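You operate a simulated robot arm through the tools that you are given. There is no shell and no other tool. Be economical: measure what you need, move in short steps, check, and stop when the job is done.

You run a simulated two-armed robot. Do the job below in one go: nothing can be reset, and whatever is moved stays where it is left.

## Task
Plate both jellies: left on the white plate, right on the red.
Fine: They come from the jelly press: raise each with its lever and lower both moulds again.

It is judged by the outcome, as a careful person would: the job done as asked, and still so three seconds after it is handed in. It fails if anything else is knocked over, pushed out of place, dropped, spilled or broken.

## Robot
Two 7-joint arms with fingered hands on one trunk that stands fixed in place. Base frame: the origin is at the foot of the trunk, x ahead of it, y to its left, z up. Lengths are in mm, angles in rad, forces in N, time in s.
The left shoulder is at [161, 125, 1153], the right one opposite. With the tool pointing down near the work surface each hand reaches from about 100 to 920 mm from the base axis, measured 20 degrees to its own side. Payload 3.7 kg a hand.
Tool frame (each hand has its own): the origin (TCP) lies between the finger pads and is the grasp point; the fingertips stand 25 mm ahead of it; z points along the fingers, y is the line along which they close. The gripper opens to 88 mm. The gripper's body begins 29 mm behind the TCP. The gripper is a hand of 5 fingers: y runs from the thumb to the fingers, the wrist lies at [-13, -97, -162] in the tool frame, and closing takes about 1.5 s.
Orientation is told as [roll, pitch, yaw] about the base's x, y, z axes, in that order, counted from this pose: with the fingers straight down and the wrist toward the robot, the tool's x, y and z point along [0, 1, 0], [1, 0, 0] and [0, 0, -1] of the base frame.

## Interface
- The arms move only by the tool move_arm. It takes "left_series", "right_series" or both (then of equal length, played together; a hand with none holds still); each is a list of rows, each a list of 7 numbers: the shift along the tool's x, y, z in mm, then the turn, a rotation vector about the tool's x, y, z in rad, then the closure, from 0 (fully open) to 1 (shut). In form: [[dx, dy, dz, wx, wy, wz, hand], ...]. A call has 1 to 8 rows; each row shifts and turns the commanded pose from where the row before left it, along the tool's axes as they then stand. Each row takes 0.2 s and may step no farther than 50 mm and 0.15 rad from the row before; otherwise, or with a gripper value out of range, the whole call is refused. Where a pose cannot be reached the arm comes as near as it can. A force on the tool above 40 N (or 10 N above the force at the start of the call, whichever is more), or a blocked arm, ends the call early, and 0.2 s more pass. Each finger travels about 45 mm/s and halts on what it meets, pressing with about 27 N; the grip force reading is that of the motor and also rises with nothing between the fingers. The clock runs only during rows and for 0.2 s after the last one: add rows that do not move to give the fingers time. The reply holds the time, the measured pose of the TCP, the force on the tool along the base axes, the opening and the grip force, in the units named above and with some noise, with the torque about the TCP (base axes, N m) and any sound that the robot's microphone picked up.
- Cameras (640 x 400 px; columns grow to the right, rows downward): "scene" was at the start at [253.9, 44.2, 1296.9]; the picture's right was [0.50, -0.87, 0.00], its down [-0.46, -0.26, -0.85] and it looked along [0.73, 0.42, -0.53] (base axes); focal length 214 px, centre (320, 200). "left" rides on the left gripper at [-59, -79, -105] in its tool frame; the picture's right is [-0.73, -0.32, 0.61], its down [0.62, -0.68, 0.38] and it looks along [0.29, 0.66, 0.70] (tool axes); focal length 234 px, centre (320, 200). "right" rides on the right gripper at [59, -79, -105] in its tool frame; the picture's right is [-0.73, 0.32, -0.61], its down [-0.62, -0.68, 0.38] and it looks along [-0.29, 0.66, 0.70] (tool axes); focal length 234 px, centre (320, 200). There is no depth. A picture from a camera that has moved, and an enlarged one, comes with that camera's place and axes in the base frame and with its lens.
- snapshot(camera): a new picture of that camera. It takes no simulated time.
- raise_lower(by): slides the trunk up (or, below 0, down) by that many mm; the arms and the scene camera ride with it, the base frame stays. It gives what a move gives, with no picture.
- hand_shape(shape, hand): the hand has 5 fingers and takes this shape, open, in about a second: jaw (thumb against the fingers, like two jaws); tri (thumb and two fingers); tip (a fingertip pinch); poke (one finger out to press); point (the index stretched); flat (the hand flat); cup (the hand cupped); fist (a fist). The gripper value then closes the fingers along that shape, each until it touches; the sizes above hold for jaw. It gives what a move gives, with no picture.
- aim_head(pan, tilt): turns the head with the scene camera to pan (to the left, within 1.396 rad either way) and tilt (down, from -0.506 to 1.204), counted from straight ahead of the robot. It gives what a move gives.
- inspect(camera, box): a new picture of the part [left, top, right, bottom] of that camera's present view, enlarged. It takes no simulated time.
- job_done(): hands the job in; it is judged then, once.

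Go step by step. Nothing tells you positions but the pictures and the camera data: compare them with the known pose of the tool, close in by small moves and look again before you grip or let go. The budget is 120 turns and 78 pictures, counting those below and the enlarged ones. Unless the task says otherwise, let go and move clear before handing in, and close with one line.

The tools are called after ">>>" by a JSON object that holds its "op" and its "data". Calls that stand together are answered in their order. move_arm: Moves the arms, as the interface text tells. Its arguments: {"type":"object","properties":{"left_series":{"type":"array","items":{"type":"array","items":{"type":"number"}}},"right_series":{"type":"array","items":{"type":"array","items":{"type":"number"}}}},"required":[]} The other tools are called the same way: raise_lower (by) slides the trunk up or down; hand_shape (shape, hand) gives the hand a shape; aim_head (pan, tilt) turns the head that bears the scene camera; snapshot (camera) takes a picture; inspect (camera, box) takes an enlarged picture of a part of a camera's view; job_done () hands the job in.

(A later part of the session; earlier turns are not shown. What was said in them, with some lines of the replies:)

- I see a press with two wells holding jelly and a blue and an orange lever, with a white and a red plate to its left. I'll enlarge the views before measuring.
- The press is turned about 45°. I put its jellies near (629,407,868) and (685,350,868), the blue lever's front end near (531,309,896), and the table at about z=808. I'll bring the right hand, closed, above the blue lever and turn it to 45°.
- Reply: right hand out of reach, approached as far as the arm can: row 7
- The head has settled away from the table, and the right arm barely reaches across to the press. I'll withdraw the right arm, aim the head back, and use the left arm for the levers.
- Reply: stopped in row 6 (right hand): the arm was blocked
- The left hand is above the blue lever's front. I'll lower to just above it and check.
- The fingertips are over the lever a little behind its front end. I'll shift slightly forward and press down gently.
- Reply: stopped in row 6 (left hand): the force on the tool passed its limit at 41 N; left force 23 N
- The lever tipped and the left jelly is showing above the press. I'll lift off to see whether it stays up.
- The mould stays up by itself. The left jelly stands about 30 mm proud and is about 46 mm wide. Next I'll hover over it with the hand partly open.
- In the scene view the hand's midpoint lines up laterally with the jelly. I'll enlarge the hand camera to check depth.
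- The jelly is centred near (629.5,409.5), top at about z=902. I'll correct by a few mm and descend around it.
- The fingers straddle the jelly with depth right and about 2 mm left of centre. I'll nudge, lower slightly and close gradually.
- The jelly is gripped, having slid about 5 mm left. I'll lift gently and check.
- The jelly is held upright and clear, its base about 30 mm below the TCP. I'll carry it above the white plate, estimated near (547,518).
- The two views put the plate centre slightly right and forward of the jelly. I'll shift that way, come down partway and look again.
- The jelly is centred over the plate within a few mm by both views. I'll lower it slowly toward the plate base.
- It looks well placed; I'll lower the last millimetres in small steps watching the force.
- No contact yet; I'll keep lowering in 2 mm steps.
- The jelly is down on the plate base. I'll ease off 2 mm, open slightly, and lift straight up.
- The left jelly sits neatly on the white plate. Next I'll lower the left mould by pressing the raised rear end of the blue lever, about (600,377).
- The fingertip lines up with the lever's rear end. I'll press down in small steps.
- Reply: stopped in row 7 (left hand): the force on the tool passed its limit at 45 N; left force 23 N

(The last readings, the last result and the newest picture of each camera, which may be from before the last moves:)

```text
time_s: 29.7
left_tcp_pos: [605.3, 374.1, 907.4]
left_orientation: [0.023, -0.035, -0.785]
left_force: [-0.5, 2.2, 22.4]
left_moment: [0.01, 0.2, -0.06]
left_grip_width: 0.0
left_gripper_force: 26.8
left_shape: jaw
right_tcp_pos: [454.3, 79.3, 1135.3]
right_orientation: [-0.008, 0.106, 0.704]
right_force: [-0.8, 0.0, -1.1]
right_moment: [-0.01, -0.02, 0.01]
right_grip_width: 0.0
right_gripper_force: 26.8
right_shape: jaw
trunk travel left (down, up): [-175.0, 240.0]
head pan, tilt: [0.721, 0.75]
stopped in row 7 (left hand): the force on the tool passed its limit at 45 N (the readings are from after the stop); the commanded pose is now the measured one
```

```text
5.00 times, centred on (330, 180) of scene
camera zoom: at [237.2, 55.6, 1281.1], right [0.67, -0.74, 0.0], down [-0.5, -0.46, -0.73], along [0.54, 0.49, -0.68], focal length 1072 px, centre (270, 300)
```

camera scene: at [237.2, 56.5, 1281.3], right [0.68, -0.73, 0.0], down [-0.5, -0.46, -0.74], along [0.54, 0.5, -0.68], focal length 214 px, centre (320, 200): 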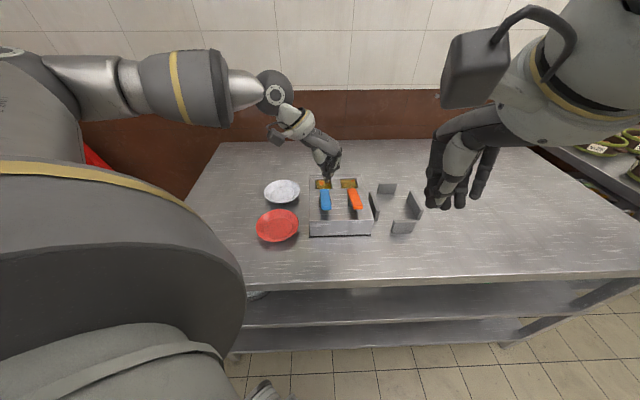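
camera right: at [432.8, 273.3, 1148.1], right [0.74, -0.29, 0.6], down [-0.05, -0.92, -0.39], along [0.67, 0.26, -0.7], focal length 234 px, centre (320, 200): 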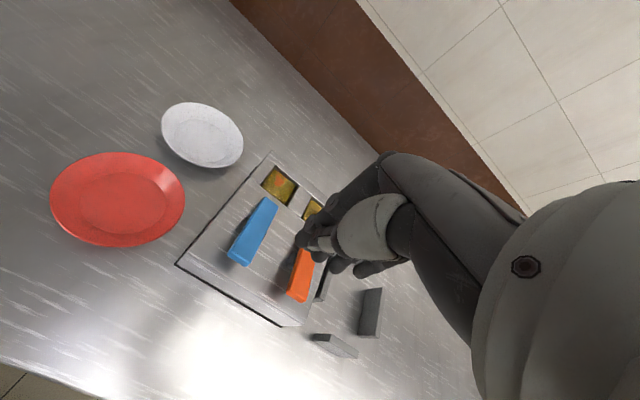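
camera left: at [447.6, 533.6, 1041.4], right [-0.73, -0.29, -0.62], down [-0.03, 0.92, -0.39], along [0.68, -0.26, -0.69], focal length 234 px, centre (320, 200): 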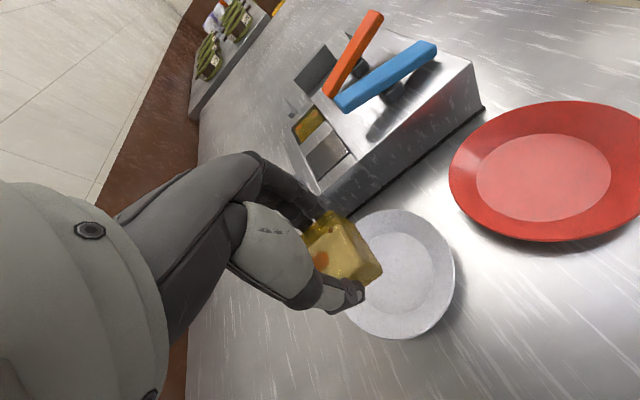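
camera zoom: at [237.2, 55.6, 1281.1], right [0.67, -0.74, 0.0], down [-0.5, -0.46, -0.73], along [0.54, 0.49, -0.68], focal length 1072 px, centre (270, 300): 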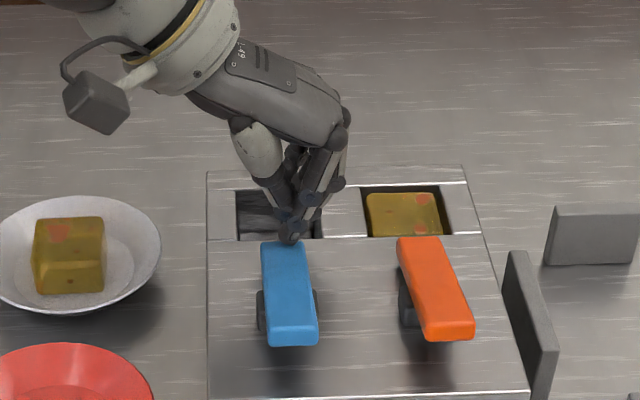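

The left mould is down again. I'll move to above the orange lever's front end, about (593,257).

>>> {"op": "move_arm", "data": {"left_series": [[0, 0, -25, 0, 0, 0, 1], [0, 0, -35, 0, 0, 0, 1], [-30, 25, 0, 0, 0, 0, 1], [-30, 25, 0, 0, 0, 0, 1], [-30, 24, 0, 0, 0, 0, 1], [0, 0, 15, 0, 0, 0, 1], [0, 0, 15, 0, 0, 0, 1], [0, 0, 0, 0, 0, 0, 1]]}}

>>> {"op": "inspect", "data": {"camera": "scene", "box": [266, 140, 394, 220]}}

```text
time_s: 31.5
left_tcp_pos: [591.0, 259.1, 932.3]
left_orientation: [0.016, -0.025, -0.786]
left_force: [0.2, -0.1, 0.0]
left_moment: [0.0, -0.01, 0.01]
left_grip_width: 0.1
left_gripper_force: 27.1
left_shape: jaw
right_tcp_pos: [454.4, 80.4, 1135.8]
right_orientation: [-0.009, 0.109, 0.703]
right_force: [0.1, -0.2, -0.4]
right_moment: [0.0, -0.01, -0.01]
right_grip_width: 0.0
right_gripper_force: 27.2
right_shape: jaw
trunk travel left (down, up): [-175.0, 240.0]
head pan, tilt: [0.721, 0.75]
```

```text
5.00 times, centred on (330, 180) of scene
camera zoom: at [237.8, 55.7, 1281.2], right [0.67, -0.74, 0.0], down [-0.5, -0.45, -0.74], along [0.55, 0.49, -0.68], focal length 1072 px, centre (270, 300)
```

zoom: 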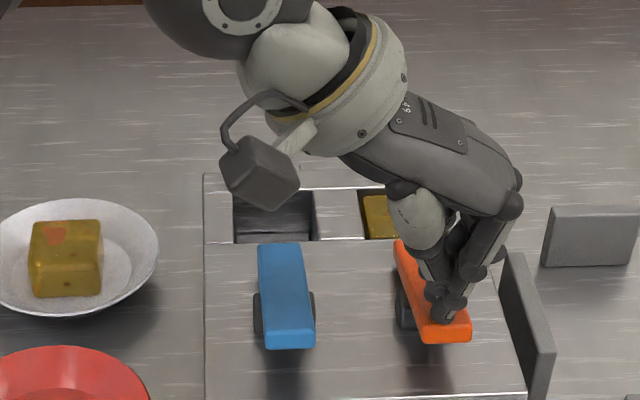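

The fingertip is laterally on the lever but near its very end; I'll shift 7 mm inward and press.

>>> {"op": "move_arm", "data": {"left_series": [[7, 0, 4, 0, 0, 0, 1], [0, 0, 6, 0, 0, 0, 1], [0, 0, 6, 0, 0, 0, 1], [0, 0, 6, 0, 0, 0, 1], [0, 0, 6, 0, 0, 0, 1], [0, 0, 5, 0, 0, 0, 1], [0, 0, 4, 0, 0, 0, 1]]}}

>>> {"op": "move_arm", "data": {"left_series": [[0, 0, -20, 0, 0, 0, 1], [0, 0, -40, 0, 0, 0, 0.7], [0, -10, -40, 0, 0, 0, 0.3], [0, 0, 0, 0, 0, 0, 0.25]]}}

>>> {"op": "inspect", "data": {"camera": "scene", "box": [266, 130, 394, 210]}}

```text
time_s: 33.0
left_tcp_pos: [600.4, 257.7, 909.4]
left_orientation: [0.024, -0.051, -0.789]
left_force: [-8.6, -6.4, 23.4]
left_moment: [0.06, 0.15, 0.07]
left_grip_width: 0.0
left_gripper_force: 27.2
left_shape: jaw
right_tcp_pos: [453.1, 77.9, 1135.5]
right_orientation: [-0.009, 0.108, 0.7]
right_force: [-0.6, 0.1, -0.2]
right_moment: [0.04, 0.01, -0.02]
right_grip_width: 0.1
right_gripper_force: 26.7
right_shape: jaw
trunk travel left (down, up): [-175.0, 240.0]
head pan, tilt: [0.721, 0.75]
stopped in row 7 (left hand): the force on the tool passed its limit at 43 N (the readings are from after the stop); the commanded pose is now the measured one
```

```text
time_s: 34.0
left_tcp_pos: [588.9, 269.8, 1001.0]
left_orientation: [0.02, -0.038, -0.786]
left_force: [0.0, 0.3, 0.0]
left_moment: [-0.01, -0.03, -0.01]
left_grip_width: 16.5
left_gripper_force: 0.1
left_shape: jaw
right_tcp_pos: [456.7, 78.9, 1135.5]
right_orientation: [-0.008, 0.111, 0.702]
right_force: [0.1, 0.2, -0.4]
right_moment: [0.01, -0.01, 0.01]
right_grip_width: 0.1
right_gripper_force: 27.0
right_shape: jaw
trunk travel left (down, up): [-175.0, 240.0]
head pan, tilt: [0.721, 0.75]
```

```text
5.00 times, centred on (330, 170) of scene
camera zoom: at [238.8, 55.2, 1280.9], right [0.66, -0.75, 0.0], down [-0.51, -0.45, -0.73], along [0.55, 0.49, -0.68], focal length 1072 px, centre (270, 350)
```

zoom: 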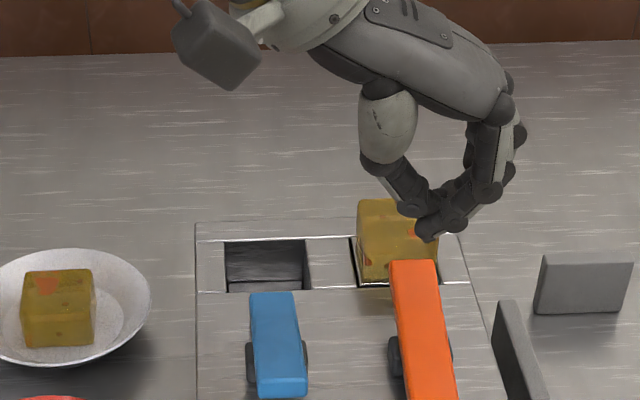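

The right jelly is raised. I'll straighten the hand and hover over it near (689,348), allowing for the grip closing slightly to the left.

>>> {"op": "move_arm", "data": {"left_series": [[0, 0, -10, 0.013, -0.041, 0, 0.25], [31.5, 4, 8, 0, 0, 0, 0.25], [31.5, 4, 8, 0, 0, 0, 0.25], [31.5, 4, 8, 0, 0, 0, 0.25], [31.5, 4, 10, 0, 0, 0, 0.25], [0, 0, 0, 0, 0, 0, 0.25]]}}

>>> {"op": "inspect", "data": {"camera": "scene", "box": [286, 120, 414, 200]}}

>>> {"op": "inspect", "data": {"camera": "left", "box": [300, 180, 460, 350]}}

```text
time_s: 35.4
left_tcp_pos: [689.5, 346.1, 978.9]
left_orientation: [-0.019, -0.027, -0.786]
left_force: [0.0, -0.2, -0.3]
left_moment: [-0.03, 0.01, -0.02]
left_grip_width: 17.8
left_gripper_force: 0.3
left_shape: jaw
right_tcp_pos: [455.6, 79.6, 1134.7]
right_orientation: [-0.01, 0.107, 0.7]
right_force: [0.5, 0.7, 0.1]
right_moment: [0.01, 0.0, 0.01]
right_grip_width: 0.1
right_gripper_force: 27.5
right_shape: jaw
trunk travel left (down, up): [-175.0, 240.0]
head pan, tilt: [0.721, 0.75]
```

```text
5.00 times, centred on (350, 160) of scene
camera zoom: at [237.9, 55.1, 1281.4], right [0.66, -0.75, 0.0], down [-0.51, -0.45, -0.74], along [0.55, 0.49, -0.68], focal length 1072 px, centre (170, 400)
```

zoom: 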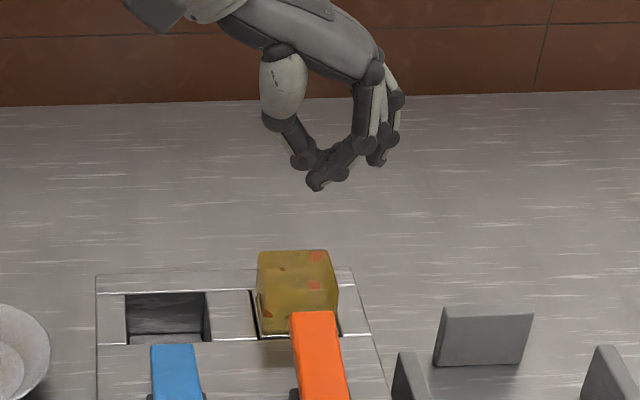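

```text
2.35 times, centred on (380, 265) of left
camera zoom: at [590.9, 364.2, 1082.9], right [-0.74, -0.3, -0.6], down [-0.04, 0.91, -0.41], along [0.67, -0.28, -0.68], focal length 551 px, centre (179, 47)
```

zoom: 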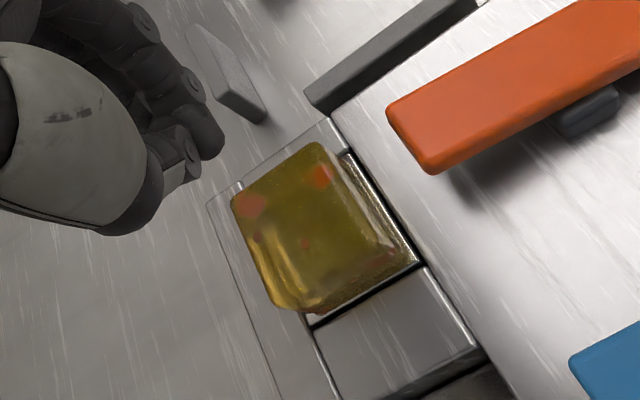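

The thumb and index look hooked together (opening stuck at 18 mm). I'll raise a little, close fully, then reopen.

>>> {"op": "move_arm", "data": {"left_series": [[0, 0, -15, 0.033, -0.006, 0, 1], [0, 0, 0, 0, 0, 0, 1], [0, 0, 0, 0, 0, 0, 1], [0, 0, 0, 0, 0, 0, 0.8], [0, 0, 0, 0, 0, 0, 0.6], [0, 0, 0, 0, 0, 0, 0.4], [0, 0, 0, 0, 0, 0, 0.25], [0, 0, 0, 0, 0, 0, 0.25]]}}

>>> {"op": "inspect", "data": {"camera": "scene", "box": [286, 120, 414, 200]}}

```text
time_s: 37.2
left_tcp_pos: [688.8, 346.0, 993.4]
left_orientation: [-0.026, 0.008, -0.787]
left_force: [-0.6, -0.4, -1.4]
left_moment: [0.0, 0.01, 0.01]
left_grip_width: 18.4
left_gripper_force: 0.0
left_shape: jaw
right_tcp_pos: [455.8, 79.3, 1134.9]
right_orientation: [-0.009, 0.108, 0.701]
right_force: [-1.1, -0.6, -0.1]
right_moment: [-0.02, 0.01, 0.02]
right_grip_width: 0.1
right_gripper_force: 26.9
right_shape: jaw
trunk travel left (down, up): [-175.0, 240.0]
head pan, tilt: [0.721, 0.75]
```

```text
5.00 times, centred on (350, 160) of scene
camera zoom: at [238.4, 55.2, 1281.2], right [0.67, -0.75, 0.0], down [-0.51, -0.45, -0.74], along [0.55, 0.49, -0.68], focal length 1072 px, centre (170, 400)
```

zoom: 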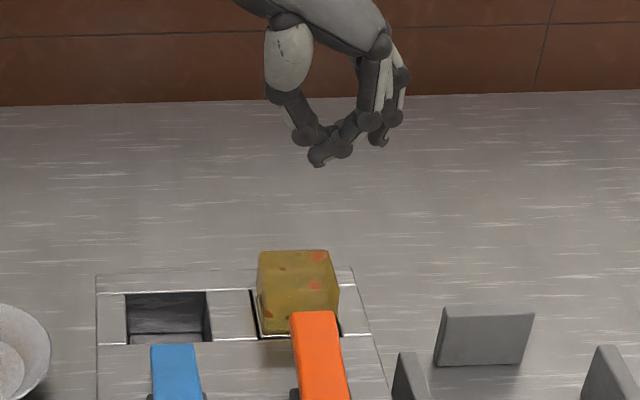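

The fingers are still hooked. I'll cycle the hand through flat and back to jaw, well above the jelly.

>>> {"op": "move_arm", "data": {"left_series": [[0, 0, -30, 0, 0, 0, 0.1], [0, 0, -30, 0, 0, 0, 0]]}}

>>> {"op": "hand_shape", "data": {"hand": "left", "shape": "flat"}}

>>> {"op": "hand_shape", "data": {"hand": "left", "shape": "jaw"}}

>>> {"op": "inspect", "data": {"camera": "scene", "box": [286, 120, 414, 200]}}

```text
time_s: 37.8
left_tcp_pos: [688.9, 347.5, 1053.4]
left_orientation: [-0.025, 0.006, -0.787]
left_force: [0.1, -0.9, -0.6]
left_moment: [0.04, 0.02, -0.01]
left_grip_width: 19.5
left_gripper_force: 0.1
left_shape: jaw
right_tcp_pos: [455.6, 79.0, 1134.8]
right_orientation: [-0.008, 0.109, 0.701]
right_force: [-0.6, -0.2, -0.7]
right_moment: [-0.01, 0.0, -0.02]
right_grip_width: 0.0
right_gripper_force: 27.1
right_shape: jaw
trunk travel left (down, up): [-175.0, 240.0]
head pan, tilt: [0.721, 0.75]
```

```text
time_s: 38.7
left_tcp_pos: [690.4, 346.4, 1052.3]
left_orientation: [-0.027, 0.007, -0.787]
left_force: [-0.1, 0.5, -0.3]
left_moment: [0.02, 0.01, 0.02]
left_grip_width: 80.7
left_gripper_force: 0.1
left_shape: flat
right_tcp_pos: [455.3, 79.1, 1135.9]
right_orientation: [-0.009, 0.108, 0.702]
right_force: [0.6, -0.2, -0.1]
right_moment: [0.01, -0.01, 0.0]
right_grip_width: 0.0
right_gripper_force: 26.8
right_shape: jaw
trunk travel left (down, up): [-175.0, 240.0]
head pan, tilt: [0.721, 0.75]
```

```text
time_s: 39.6
left_tcp_pos: [689.4, 346.7, 1051.7]
left_orientation: [-0.026, 0.004, -0.786]
left_force: [0.4, -0.9, 0.1]
left_moment: [-0.02, 0.0, 0.0]
left_grip_width: 88.0
left_gripper_force: 0.1
left_shape: jaw
right_tcp_pos: [454.7, 79.4, 1135.3]
right_orientation: [-0.008, 0.11, 0.7]
right_force: [0.0, -0.5, 0.9]
right_moment: [-0.02, -0.03, 0.02]
right_grip_width: 0.1
right_gripper_force: 26.7
right_shape: jaw
trunk travel left (down, up): [-175.0, 240.0]
head pan, tilt: [0.721, 0.75]
```

```text
5.00 times, centred on (350, 160) of scene
camera zoom: at [238.4, 55.3, 1281.2], right [0.67, -0.75, 0.0], down [-0.51, -0.45, -0.74], along [0.55, 0.49, -0.68], focal length 1072 px, centre (170, 400)
```

zoom: 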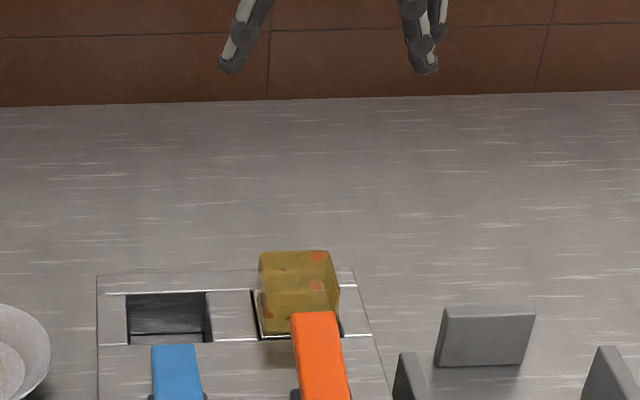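

The hand is open again. I'll set it to 66 mm and descend around the right jelly, centred near (685,352).

>>> {"op": "move_arm", "data": {"left_series": [[0, 0, 0, 0.015, 0.022, 0, 0.1], [0, -1.5, 25, 0, 0, 0, 0.2], [0, 0, 25, 0, 0, 0, 0.25], [0, 0, 25, 0, 0, 0, 0.25], [0, 0, 25, 0, 0, 0, 0.25], [0, 0, 20, 0, 0, 0, 0.25], [0, 0, 20, 0, 0, 0, 0.25], [0, 0, 2, 0, 0, 0, 0.25]]}}

>>> {"op": "inspect", "data": {"camera": "scene", "box": [286, 120, 414, 200]}}

>>> {"op": "inspect", "data": {"camera": "left", "box": [240, 160, 480, 310]}}

```text
time_s: 41.4
left_tcp_pos: [687.1, 348.4, 909.3]
left_orientation: [-0.003, 0.021, -0.788]
left_force: [1.4, 0.0, 0.0]
left_moment: [-0.01, 0.0, 0.05]
left_grip_width: 66.2
left_gripper_force: 0.0
left_shape: jaw
right_tcp_pos: [454.9, 79.6, 1134.5]
right_orientation: [-0.008, 0.108, 0.7]
right_force: [-0.4, 0.1, 0.1]
right_moment: [0.04, -0.01, -0.03]
right_grip_width: 0.0
right_gripper_force: 27.0
right_shape: jaw
trunk travel left (down, up): [-175.0, 240.0]
head pan, tilt: [0.721, 0.75]
```

```text
5.00 times, centred on (350, 160) of scene
camera zoom: at [238.1, 55.3, 1281.4], right [0.67, -0.75, 0.0], down [-0.5, -0.45, -0.74], along [0.55, 0.49, -0.68], focal length 1072 px, centre (170, 400)
```

zoom: 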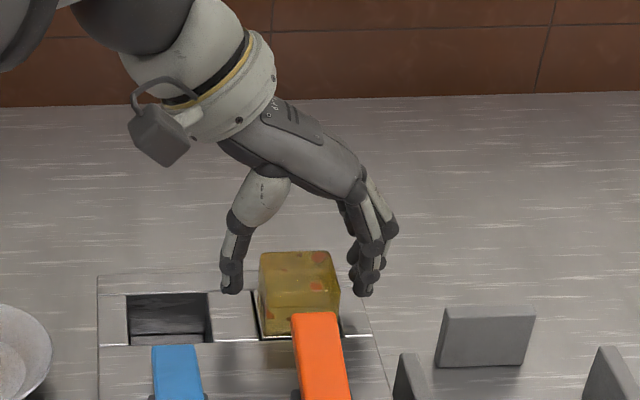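

```text
2.67 times, centred on (360, 235) of left
camera zoom: at [591.6, 363.0, 1016.9], right [-0.75, -0.28, -0.6], down [-0.05, 0.93, -0.37], along [0.66, -0.25, -0.71], focal length 624 px, centre (213, 107)
```

zoom: 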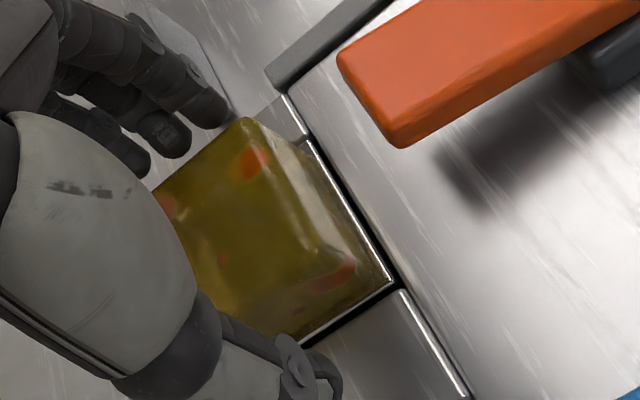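

The same good straddle as before. I'll nudge right 4 mm, lower 5 mm and close.

>>> {"op": "move_arm", "data": {"left_series": [[0, 4, 5, 0, 0, 0, 0.25], [0, 0, 0, 0, 0, 0, 0.35], [0, 0, 0, 0, 0, 0, 0.45], [0, 0, 0, 0, 0, 0, 0.49], [0, 0, 0, 0, 0, 0, 0.52], [0, 0, 0, 0, 0, 0, 0.54], [0, 0, 0, 0, 0, 0, 0.54]]}}

>>> {"op": "move_arm", "data": {"left_series": [[0, 0, -8, 0, 0, 0, 0.54], [0, 0, -12, 0, 0, 0, 0.54], [0, 0, -20, 0, 0, 0, 0.54], [0, 0, -20, 0, 0, 0, 0.54], [0, 0, 0, 0, 0, 0, 0.54]]}}

>>> {"op": "inspect", "data": {"camera": "scene", "box": [230, 120, 390, 220]}}

```text
time_s: 43.0
left_tcp_pos: [689.9, 347.4, 905.2]
left_orientation: [-0.003, 0.021, -0.787]
left_force: [-0.1, -0.1, 0.5]
left_moment: [0.04, 0.01, -0.04]
left_grip_width: 38.6
left_gripper_force: 27.0
left_shape: jaw
right_tcp_pos: [454.8, 79.9, 1134.3]
right_orientation: [-0.01, 0.109, 0.7]
right_force: [0.8, 0.0, 0.6]
right_moment: [0.0, 0.03, -0.01]
right_grip_width: 0.2
right_gripper_force: 26.5
right_shape: jaw
trunk travel left (down, up): [-175.0, 240.0]
head pan, tilt: [0.721, 0.75]
```

```text
time_s: 44.2
left_tcp_pos: [690.3, 345.7, 965.9]
left_orientation: [-0.004, 0.02, -0.787]
left_force: [-0.4, -0.6, -0.9]
left_moment: [-0.01, -0.02, -0.01]
left_grip_width: 38.2
left_gripper_force: 26.6
left_shape: jaw
right_tcp_pos: [455.3, 79.3, 1134.7]
right_orientation: [-0.01, 0.108, 0.703]
right_force: [-0.4, 0.3, 1.2]
right_moment: [-0.01, 0.02, 0.01]
right_grip_width: 0.1
right_gripper_force: 27.5
right_shape: jaw
trunk travel left (down, up): [-175.0, 240.0]
head pan, tilt: [0.721, 0.75]
```

```text
4.00 times, centred on (310, 170) of scene
camera zoom: at [238.6, 55.5, 1281.1], right [0.67, -0.75, 0.0], down [-0.51, -0.45, -0.74], along [0.55, 0.49, -0.68], focal length 858 px, centre (360, 320)
```

zoom: 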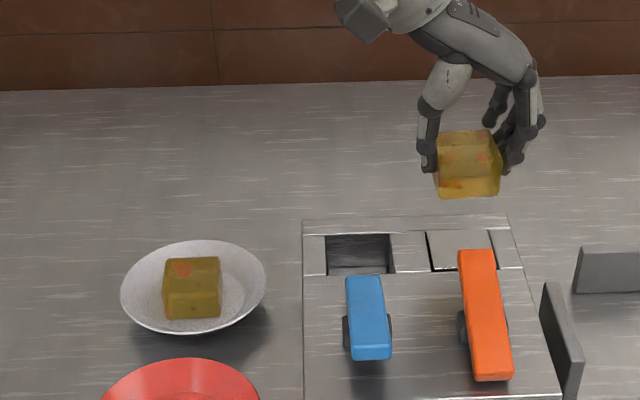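

The right jelly is held and clear. I'll carry it above the red plate, centre estimated near (444,408).

>>> {"op": "move_arm", "data": {"left_series": [[-21.7, -35.3, 0, 0, 0, 0, 0.54], [-21.7, -35.3, 0, 0, 0, 0, 0.54], [-21.7, -35.3, 0, 0, 0, 0, 0.54], [-21.7, -35.3, 0, 0, 0, 0, 0.54], [-21.7, -35.3, 0, 0, 0, 0, 0.54], [-21.7, -35.3, 0, 0, 0, 0, 0.54], [0, 0, 15, 0, 0, 0, 0.54], [0, 0, 0, 0, 0, 0, 0.54]]}}

>>> {"op": "inspect", "data": {"camera": "scene", "box": [226, 170, 354, 250]}}

>>> {"op": "inspect", "data": {"camera": "left", "box": [270, 160, 510, 360]}}

```text
time_s: 46.0
left_tcp_pos: [447.7, 402.6, 955.5]
left_orientation: [-0.004, 0.021, -0.788]
left_force: [-0.5, -0.1, -1.3]
left_moment: [-0.02, 0.02, 0.03]
left_grip_width: 38.3
left_gripper_force: 26.7
left_shape: jaw
right_tcp_pos: [455.0, 78.7, 1135.8]
right_orientation: [-0.01, 0.11, 0.701]
right_force: [-0.2, 0.2, -1.3]
right_moment: [0.0, 0.0, 0.0]
right_grip_width: 0.1
right_gripper_force: 27.3
right_shape: jaw
trunk travel left (down, up): [-175.0, 240.0]
head pan, tilt: [0.721, 0.75]
```

```text
5.00 times, centred on (290, 210) of scene
camera zoom: at [238.1, 55.3, 1281.4], right [0.67, -0.75, 0.0], down [-0.5, -0.45, -0.74], along [0.55, 0.49, -0.68], focal length 1072 px, centre (470, 150)
```

zoom: 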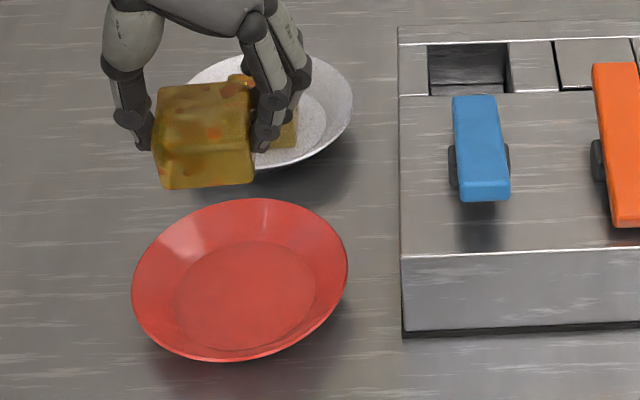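

```text
2.00 times, centred on (390, 260) of left
camera zoom: at [353.0, 416.4, 1061.9], right [-0.75, -0.28, -0.6], down [-0.05, 0.93, -0.37], along [0.66, -0.25, -0.71], focal length 468 px, centre (180, 80)
```

zoom: 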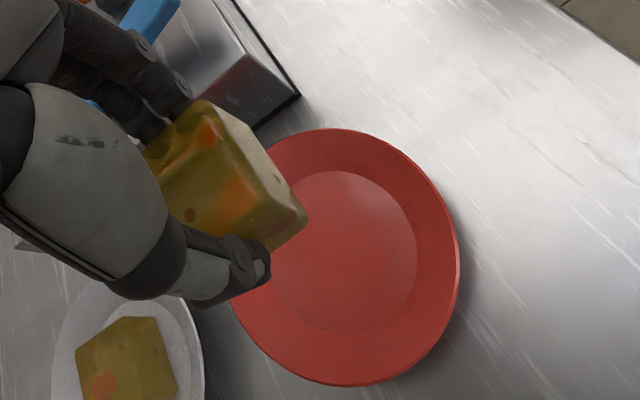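

Both views put the jelly within a few mm of the plate's centre. I'll lower to just above the base and check.

>>> {"op": "move_arm", "data": {"left_series": [[0, 0, 25, 0, 0, 0, 0.54], [0, 0, 25, 0, 0, 0, 0.54], [0, 0, 20, 0, 0, 0, 0.54], [0, 0, 15, 0, 0, 0, 0.54], [0, 0, 12, 0, 0, 0, 0.54], [0, 0, 0, 0, 0, 0, 0.54]]}}

>>> {"op": "inspect", "data": {"camera": "scene", "box": [226, 170, 354, 250]}}

>>> {"op": "inspect", "data": {"camera": "left", "box": [270, 160, 510, 360]}}

```text
time_s: 47.4
left_tcp_pos: [447.9, 404.9, 857.3]
left_orientation: [-0.002, 0.021, -0.788]
left_force: [-0.1, -0.2, -0.4]
left_moment: [-0.03, -0.01, -0.02]
left_grip_width: 38.4
left_gripper_force: 27.1
left_shape: jaw
right_tcp_pos: [455.5, 79.8, 1134.8]
right_orientation: [-0.009, 0.108, 0.702]
right_force: [0.0, -0.1, 0.1]
right_moment: [-0.05, -0.04, -0.01]
right_grip_width: 0.0
right_gripper_force: 27.3
right_shape: jaw
trunk travel left (down, up): [-175.0, 240.0]
head pan, tilt: [0.721, 0.75]
```

```text
5.00 times, centred on (290, 210) of scene
camera zoom: at [238.3, 55.4, 1281.2], right [0.67, -0.75, 0.0], down [-0.5, -0.45, -0.74], along [0.55, 0.49, -0.68], focal length 1072 px, centre (470, 150)
```

zoom: 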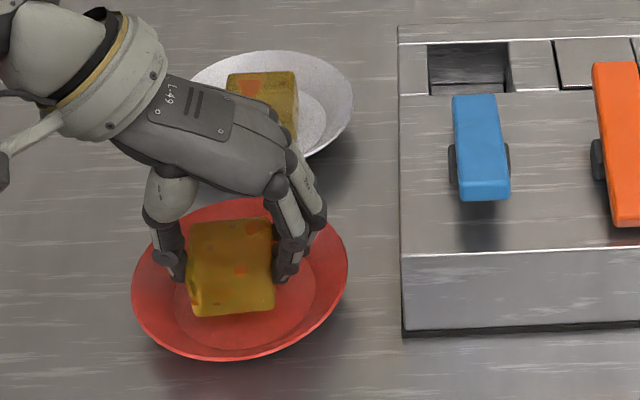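

```text
2.00 times, centred on (390, 260) of left
camera zoom: at [352.4, 418.4, 963.8], right [-0.75, -0.28, -0.6], down [-0.05, 0.93, -0.37], along [0.66, -0.25, -0.71], focal length 468 px, centre (180, 80)
```

zoom: 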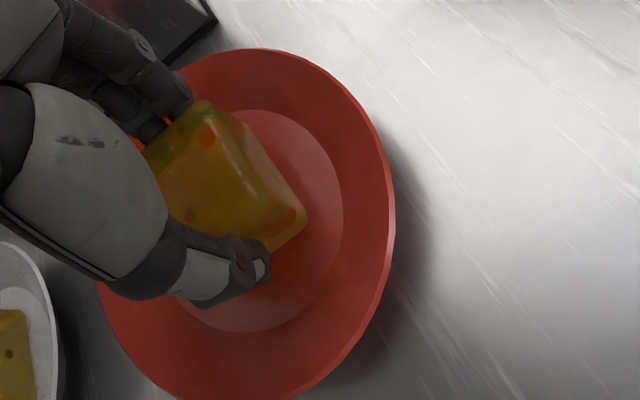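

The jelly is over the plate centre. I'll lower the last bit in small steps.

>>> {"op": "move_arm", "data": {"left_series": [[0, 1, 3, 0, 0, 0, 0.54], [0, 0, 3, 0, 0, 0, 0.54], [0, 0, 2, 0, 0, 0, 0.54], [0, 0, 0, 0, 0, 0, 0.54]]}}

>>> {"op": "move_arm", "data": {"left_series": [[0, 0, 2, 0, 0, 0, 0.54], [0, 0, 0, 0, 0, 0, 0.54]]}}

>>> {"op": "move_arm", "data": {"left_series": [[0, 0, 2, 0, 0, 0, 0.54], [0, 0, 0, 0, 0, 0, 0.54]]}}

```text
time_s: 48.4
left_tcp_pos: [448.9, 405.2, 851.5]
left_orientation: [-0.002, 0.019, -0.787]
left_force: [0.3, 0.8, -1.5]
left_moment: [-0.03, 0.02, 0.01]
left_grip_width: 38.2
left_gripper_force: 27.5
left_shape: jaw
right_tcp_pos: [454.7, 79.5, 1134.9]
right_orientation: [-0.008, 0.109, 0.703]
right_force: [0.2, 0.2, -0.1]
right_moment: [0.0, 0.02, 0.02]
right_grip_width: 0.1
right_gripper_force: 27.5
right_shape: jaw
trunk travel left (down, up): [-175.0, 240.0]
head pan, tilt: [0.721, 0.75]
```

```text
time_s: 49.0
left_tcp_pos: [448.8, 404.6, 848.0]
left_orientation: [-0.002, 0.02, -0.786]
left_force: [0.1, -0.8, -0.9]
left_moment: [0.0, 0.01, 0.01]
left_grip_width: 38.0
left_gripper_force: 27.0
left_shape: jaw
right_tcp_pos: [455.3, 79.4, 1134.7]
right_orientation: [-0.006, 0.109, 0.7]
right_force: [0.3, -0.1, -0.1]
right_moment: [-0.02, 0.04, -0.01]
right_grip_width: 0.0
right_gripper_force: 27.4
right_shape: jaw
trunk travel left (down, up): [-175.0, 240.0]
head pan, tilt: [0.721, 0.75]
```

```text
time_s: 49.6
left_tcp_pos: [448.5, 404.4, 845.8]
left_orientation: [-0.003, 0.02, -0.788]
left_force: [-0.4, 0.3, 2.6]
left_moment: [0.03, 0.04, -0.01]
left_grip_width: 38.2
left_gripper_force: 26.7
left_shape: jaw
right_tcp_pos: [454.4, 80.3, 1134.8]
right_orientation: [-0.008, 0.107, 0.701]
right_force: [0.2, -0.1, -0.8]
right_moment: [0.0, 0.01, 0.0]
right_grip_width: 0.1
right_gripper_force: 27.2
right_shape: jaw
trunk travel left (down, up): [-175.0, 240.0]
head pan, tilt: [0.721, 0.75]
```

Contact is made at z≈846. I'll release in small openings and lift straight up.

>>> {"op": "move_arm", "data": {"left_series": [[0, 0, 0, 0, 0, 0, 0.5], [0, 0, 0, 0, 0, 0, 0.45], [0, 0, 0, 0, 0, 0, 0.41], [0, 0, -3, 0, 0, 0, 0.37], [0, 0, -10, 0, 0, 0, 0.33], [0, 0, -20, 0, 0, 0, 0.3], [0, 0, -40, 0, 0, 0, 0.3], [0, 0, -40, 0, 0, 0, 0.3]]}}

>>> {"op": "inspect", "data": {"camera": "scene", "box": [230, 150, 390, 250]}}

```text
time_s: 51.4
left_tcp_pos: [449.2, 405.1, 960.1]
left_orientation: [-0.003, 0.022, -0.787]
left_force: [-0.2, 0.4, 0.8]
left_moment: [0.04, 0.0, 0.04]
left_grip_width: 61.5
left_gripper_force: 0.1
left_shape: jaw
right_tcp_pos: [455.9, 79.4, 1135.4]
right_orientation: [-0.009, 0.107, 0.702]
right_force: [0.0, 0.5, 0.1]
right_moment: [-0.02, 0.01, -0.01]
right_grip_width: 0.2
right_gripper_force: 26.8
right_shape: jaw
trunk travel left (down, up): [-175.0, 240.0]
head pan, tilt: [0.721, 0.75]
```

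```text
4.00 times, centred on (310, 200) of scene
camera zoom: at [238.1, 55.2, 1281.2], right [0.67, -0.75, 0.0], down [-0.5, -0.45, -0.74], along [0.55, 0.49, -0.68], focal length 858 px, centre (360, 200)
```

zoom: 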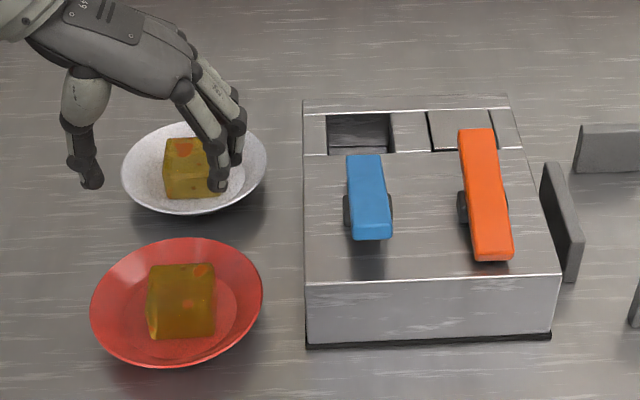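

Both jellies are plated. Last, I'll go to the orange lever's rear end, about (654,317), to lower the right mould.

>>> {"op": "move_arm", "data": {"left_series": [[0, 0, -20, 0, 0, 0, 0.6], [13.8, 34.5, 0, 0, 0, 0, 1], [13.8, 34.5, 0, 0, 0, 0, 1], [13.8, 34.5, 0, 0, 0, 0, 1], [13.8, 34.5, 0, 0, 0, 0, 1], [13.8, 34.5, 0, 0, 0, 0, 1], [13.8, 34.5, 20, 0, 0, 0, 1], [0, 0, 22, 0, 0, 0, 1]]}}

>>> {"op": "inspect", "data": {"camera": "scene", "box": [276, 140, 404, 220]}}

```text
time_s: 53.2
left_tcp_pos: [654.0, 316.0, 931.3]
left_orientation: [-0.003, 0.021, -0.787]
left_force: [0.6, 0.0, -0.2]
left_moment: [0.04, -0.02, -0.03]
left_grip_width: 0.0
left_gripper_force: 26.7
left_shape: jaw
right_tcp_pos: [455.2, 79.5, 1135.3]
right_orientation: [-0.009, 0.108, 0.701]
right_force: [-0.2, 0.1, 0.1]
right_moment: [-0.02, -0.01, 0.02]
right_grip_width: 0.2
right_gripper_force: 27.3
right_shape: jaw
trunk travel left (down, up): [-175.0, 240.0]
head pan, tilt: [0.721, 0.75]
```

```text
5.00 times, centred on (340, 180) of scene
camera zoom: at [237.9, 55.4, 1281.2], right [0.67, -0.74, 0.0], down [-0.5, -0.45, -0.74], along [0.55, 0.49, -0.68], focal length 1072 px, centre (220, 300)
```

zoom: 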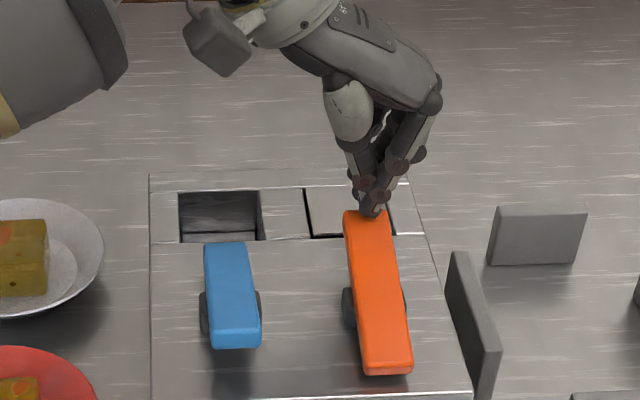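

The fingertip is over the lever's rear end, about 3 mm right of centre. I'll correct and press.

>>> {"op": "move_arm", "data": {"left_series": [[-4, -3, 8, 0, 0, 0, 1], [0, 0, 6, 0, 0, 0, 1], [0, 0, 6, 0, 0, 0, 1], [0, 0, 6, 0, 0, 0, 1], [0, 0, 6, 0, 0, 0, 1], [0, 0, 5, 0, 0, 0, 1], [0, 0, 4, 0, 0, 0, 1]]}}

>>> {"op": "move_arm", "data": {"left_series": [[0, 0, -25, 0, 0, 0, 1], [0, 0, -45, 0, 0, 0, 1], [0, 0, -45, 0, 0, 0, 1], [0, -30, -35, 0, 0, 0, 1], [0, -40, -20, 0, 0, 0, 1], [0, -40, 0, 0, 0, 0, 1]]}}

>>> {"op": "inspect", "data": {"camera": "scene", "box": [230, 150, 390, 250]}}

>>> {"op": "snapshot", "data": {"camera": "scene"}}

```text
time_s: 54.5
left_tcp_pos: [652.2, 315.0, 909.4]
left_orientation: [0.011, -0.005, -0.782]
left_force: [2.5, 0.8, 22.8]
left_moment: [-0.18, 0.06, 0.01]
left_grip_width: 0.0
left_gripper_force: 27.2
left_shape: jaw
right_tcp_pos: [455.2, 79.6, 1134.0]
right_orientation: [-0.007, 0.112, 0.702]
right_force: [-0.5, 0.0, 0.0]
right_moment: [-0.02, 0.01, 0.03]
right_grip_width: 0.0
right_gripper_force: 27.4
right_shape: jaw
trunk travel left (down, up): [-175.0, 240.0]
head pan, tilt: [0.721, 0.75]
stopped in row 6 (left hand): the force on the tool passed its limit at 43 N (the readings are from after the stop); the commanded pose is now the measured one
```

```text
time_s: 55.9
left_tcp_pos: [572.6, 390.6, 1077.7]
left_orientation: [0.005, 0.004, -0.786]
left_force: [-0.1, -0.7, -0.3]
left_moment: [-0.02, -0.02, -0.01]
left_grip_width: 0.0
left_gripper_force: 27.0
left_shape: jaw
right_tcp_pos: [454.0, 79.6, 1136.1]
right_orientation: [-0.009, 0.109, 0.701]
right_force: [0.6, -0.5, -0.5]
right_moment: [0.02, 0.0, -0.02]
right_grip_width: 0.0
right_gripper_force: 26.8
right_shape: jaw
trunk travel left (down, up): [-175.0, 240.0]
head pan, tilt: [0.721, 0.75]
```

```text
4.00 times, centred on (310, 200) of scene
camera zoom: at [237.7, 54.7, 1280.9], right [0.66, -0.75, 0.0], down [-0.51, -0.45, -0.73], along [0.55, 0.48, -0.68], focal length 858 px, centre (360, 200)
```

zoom: 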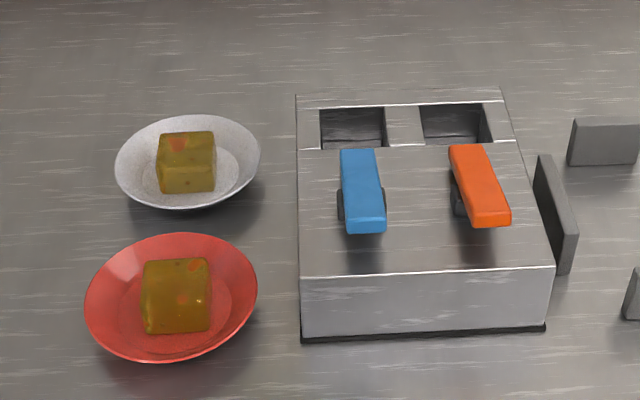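

```text
26 pictures are left
camera scene: at [237.7, 54.7, 1280.9], right [0.66, -0.75, 0.0], down [-0.51, -0.45, -0.73], along [0.55, 0.48, -0.68], focal length 214 px, centre (320, 200)
```

scene: 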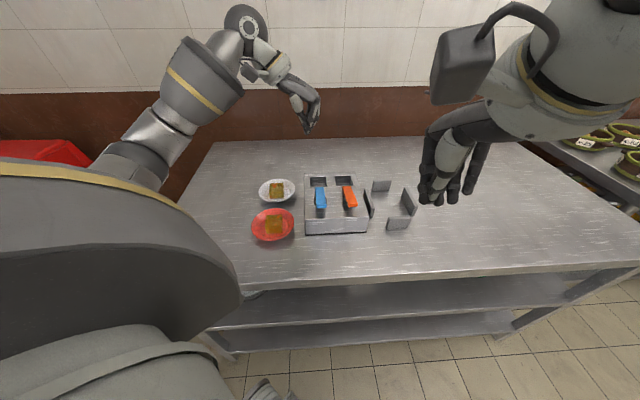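

Both jellies sit on their plates, both moulds are down and both hands are clear, so I'm handing in.

>>> {"op": "job_done", "data": {}}

```text
The job is handed in.
```

Done: the left jelly is on the white plate, the right jelly is on the red plate, and both moulds are lowered again.
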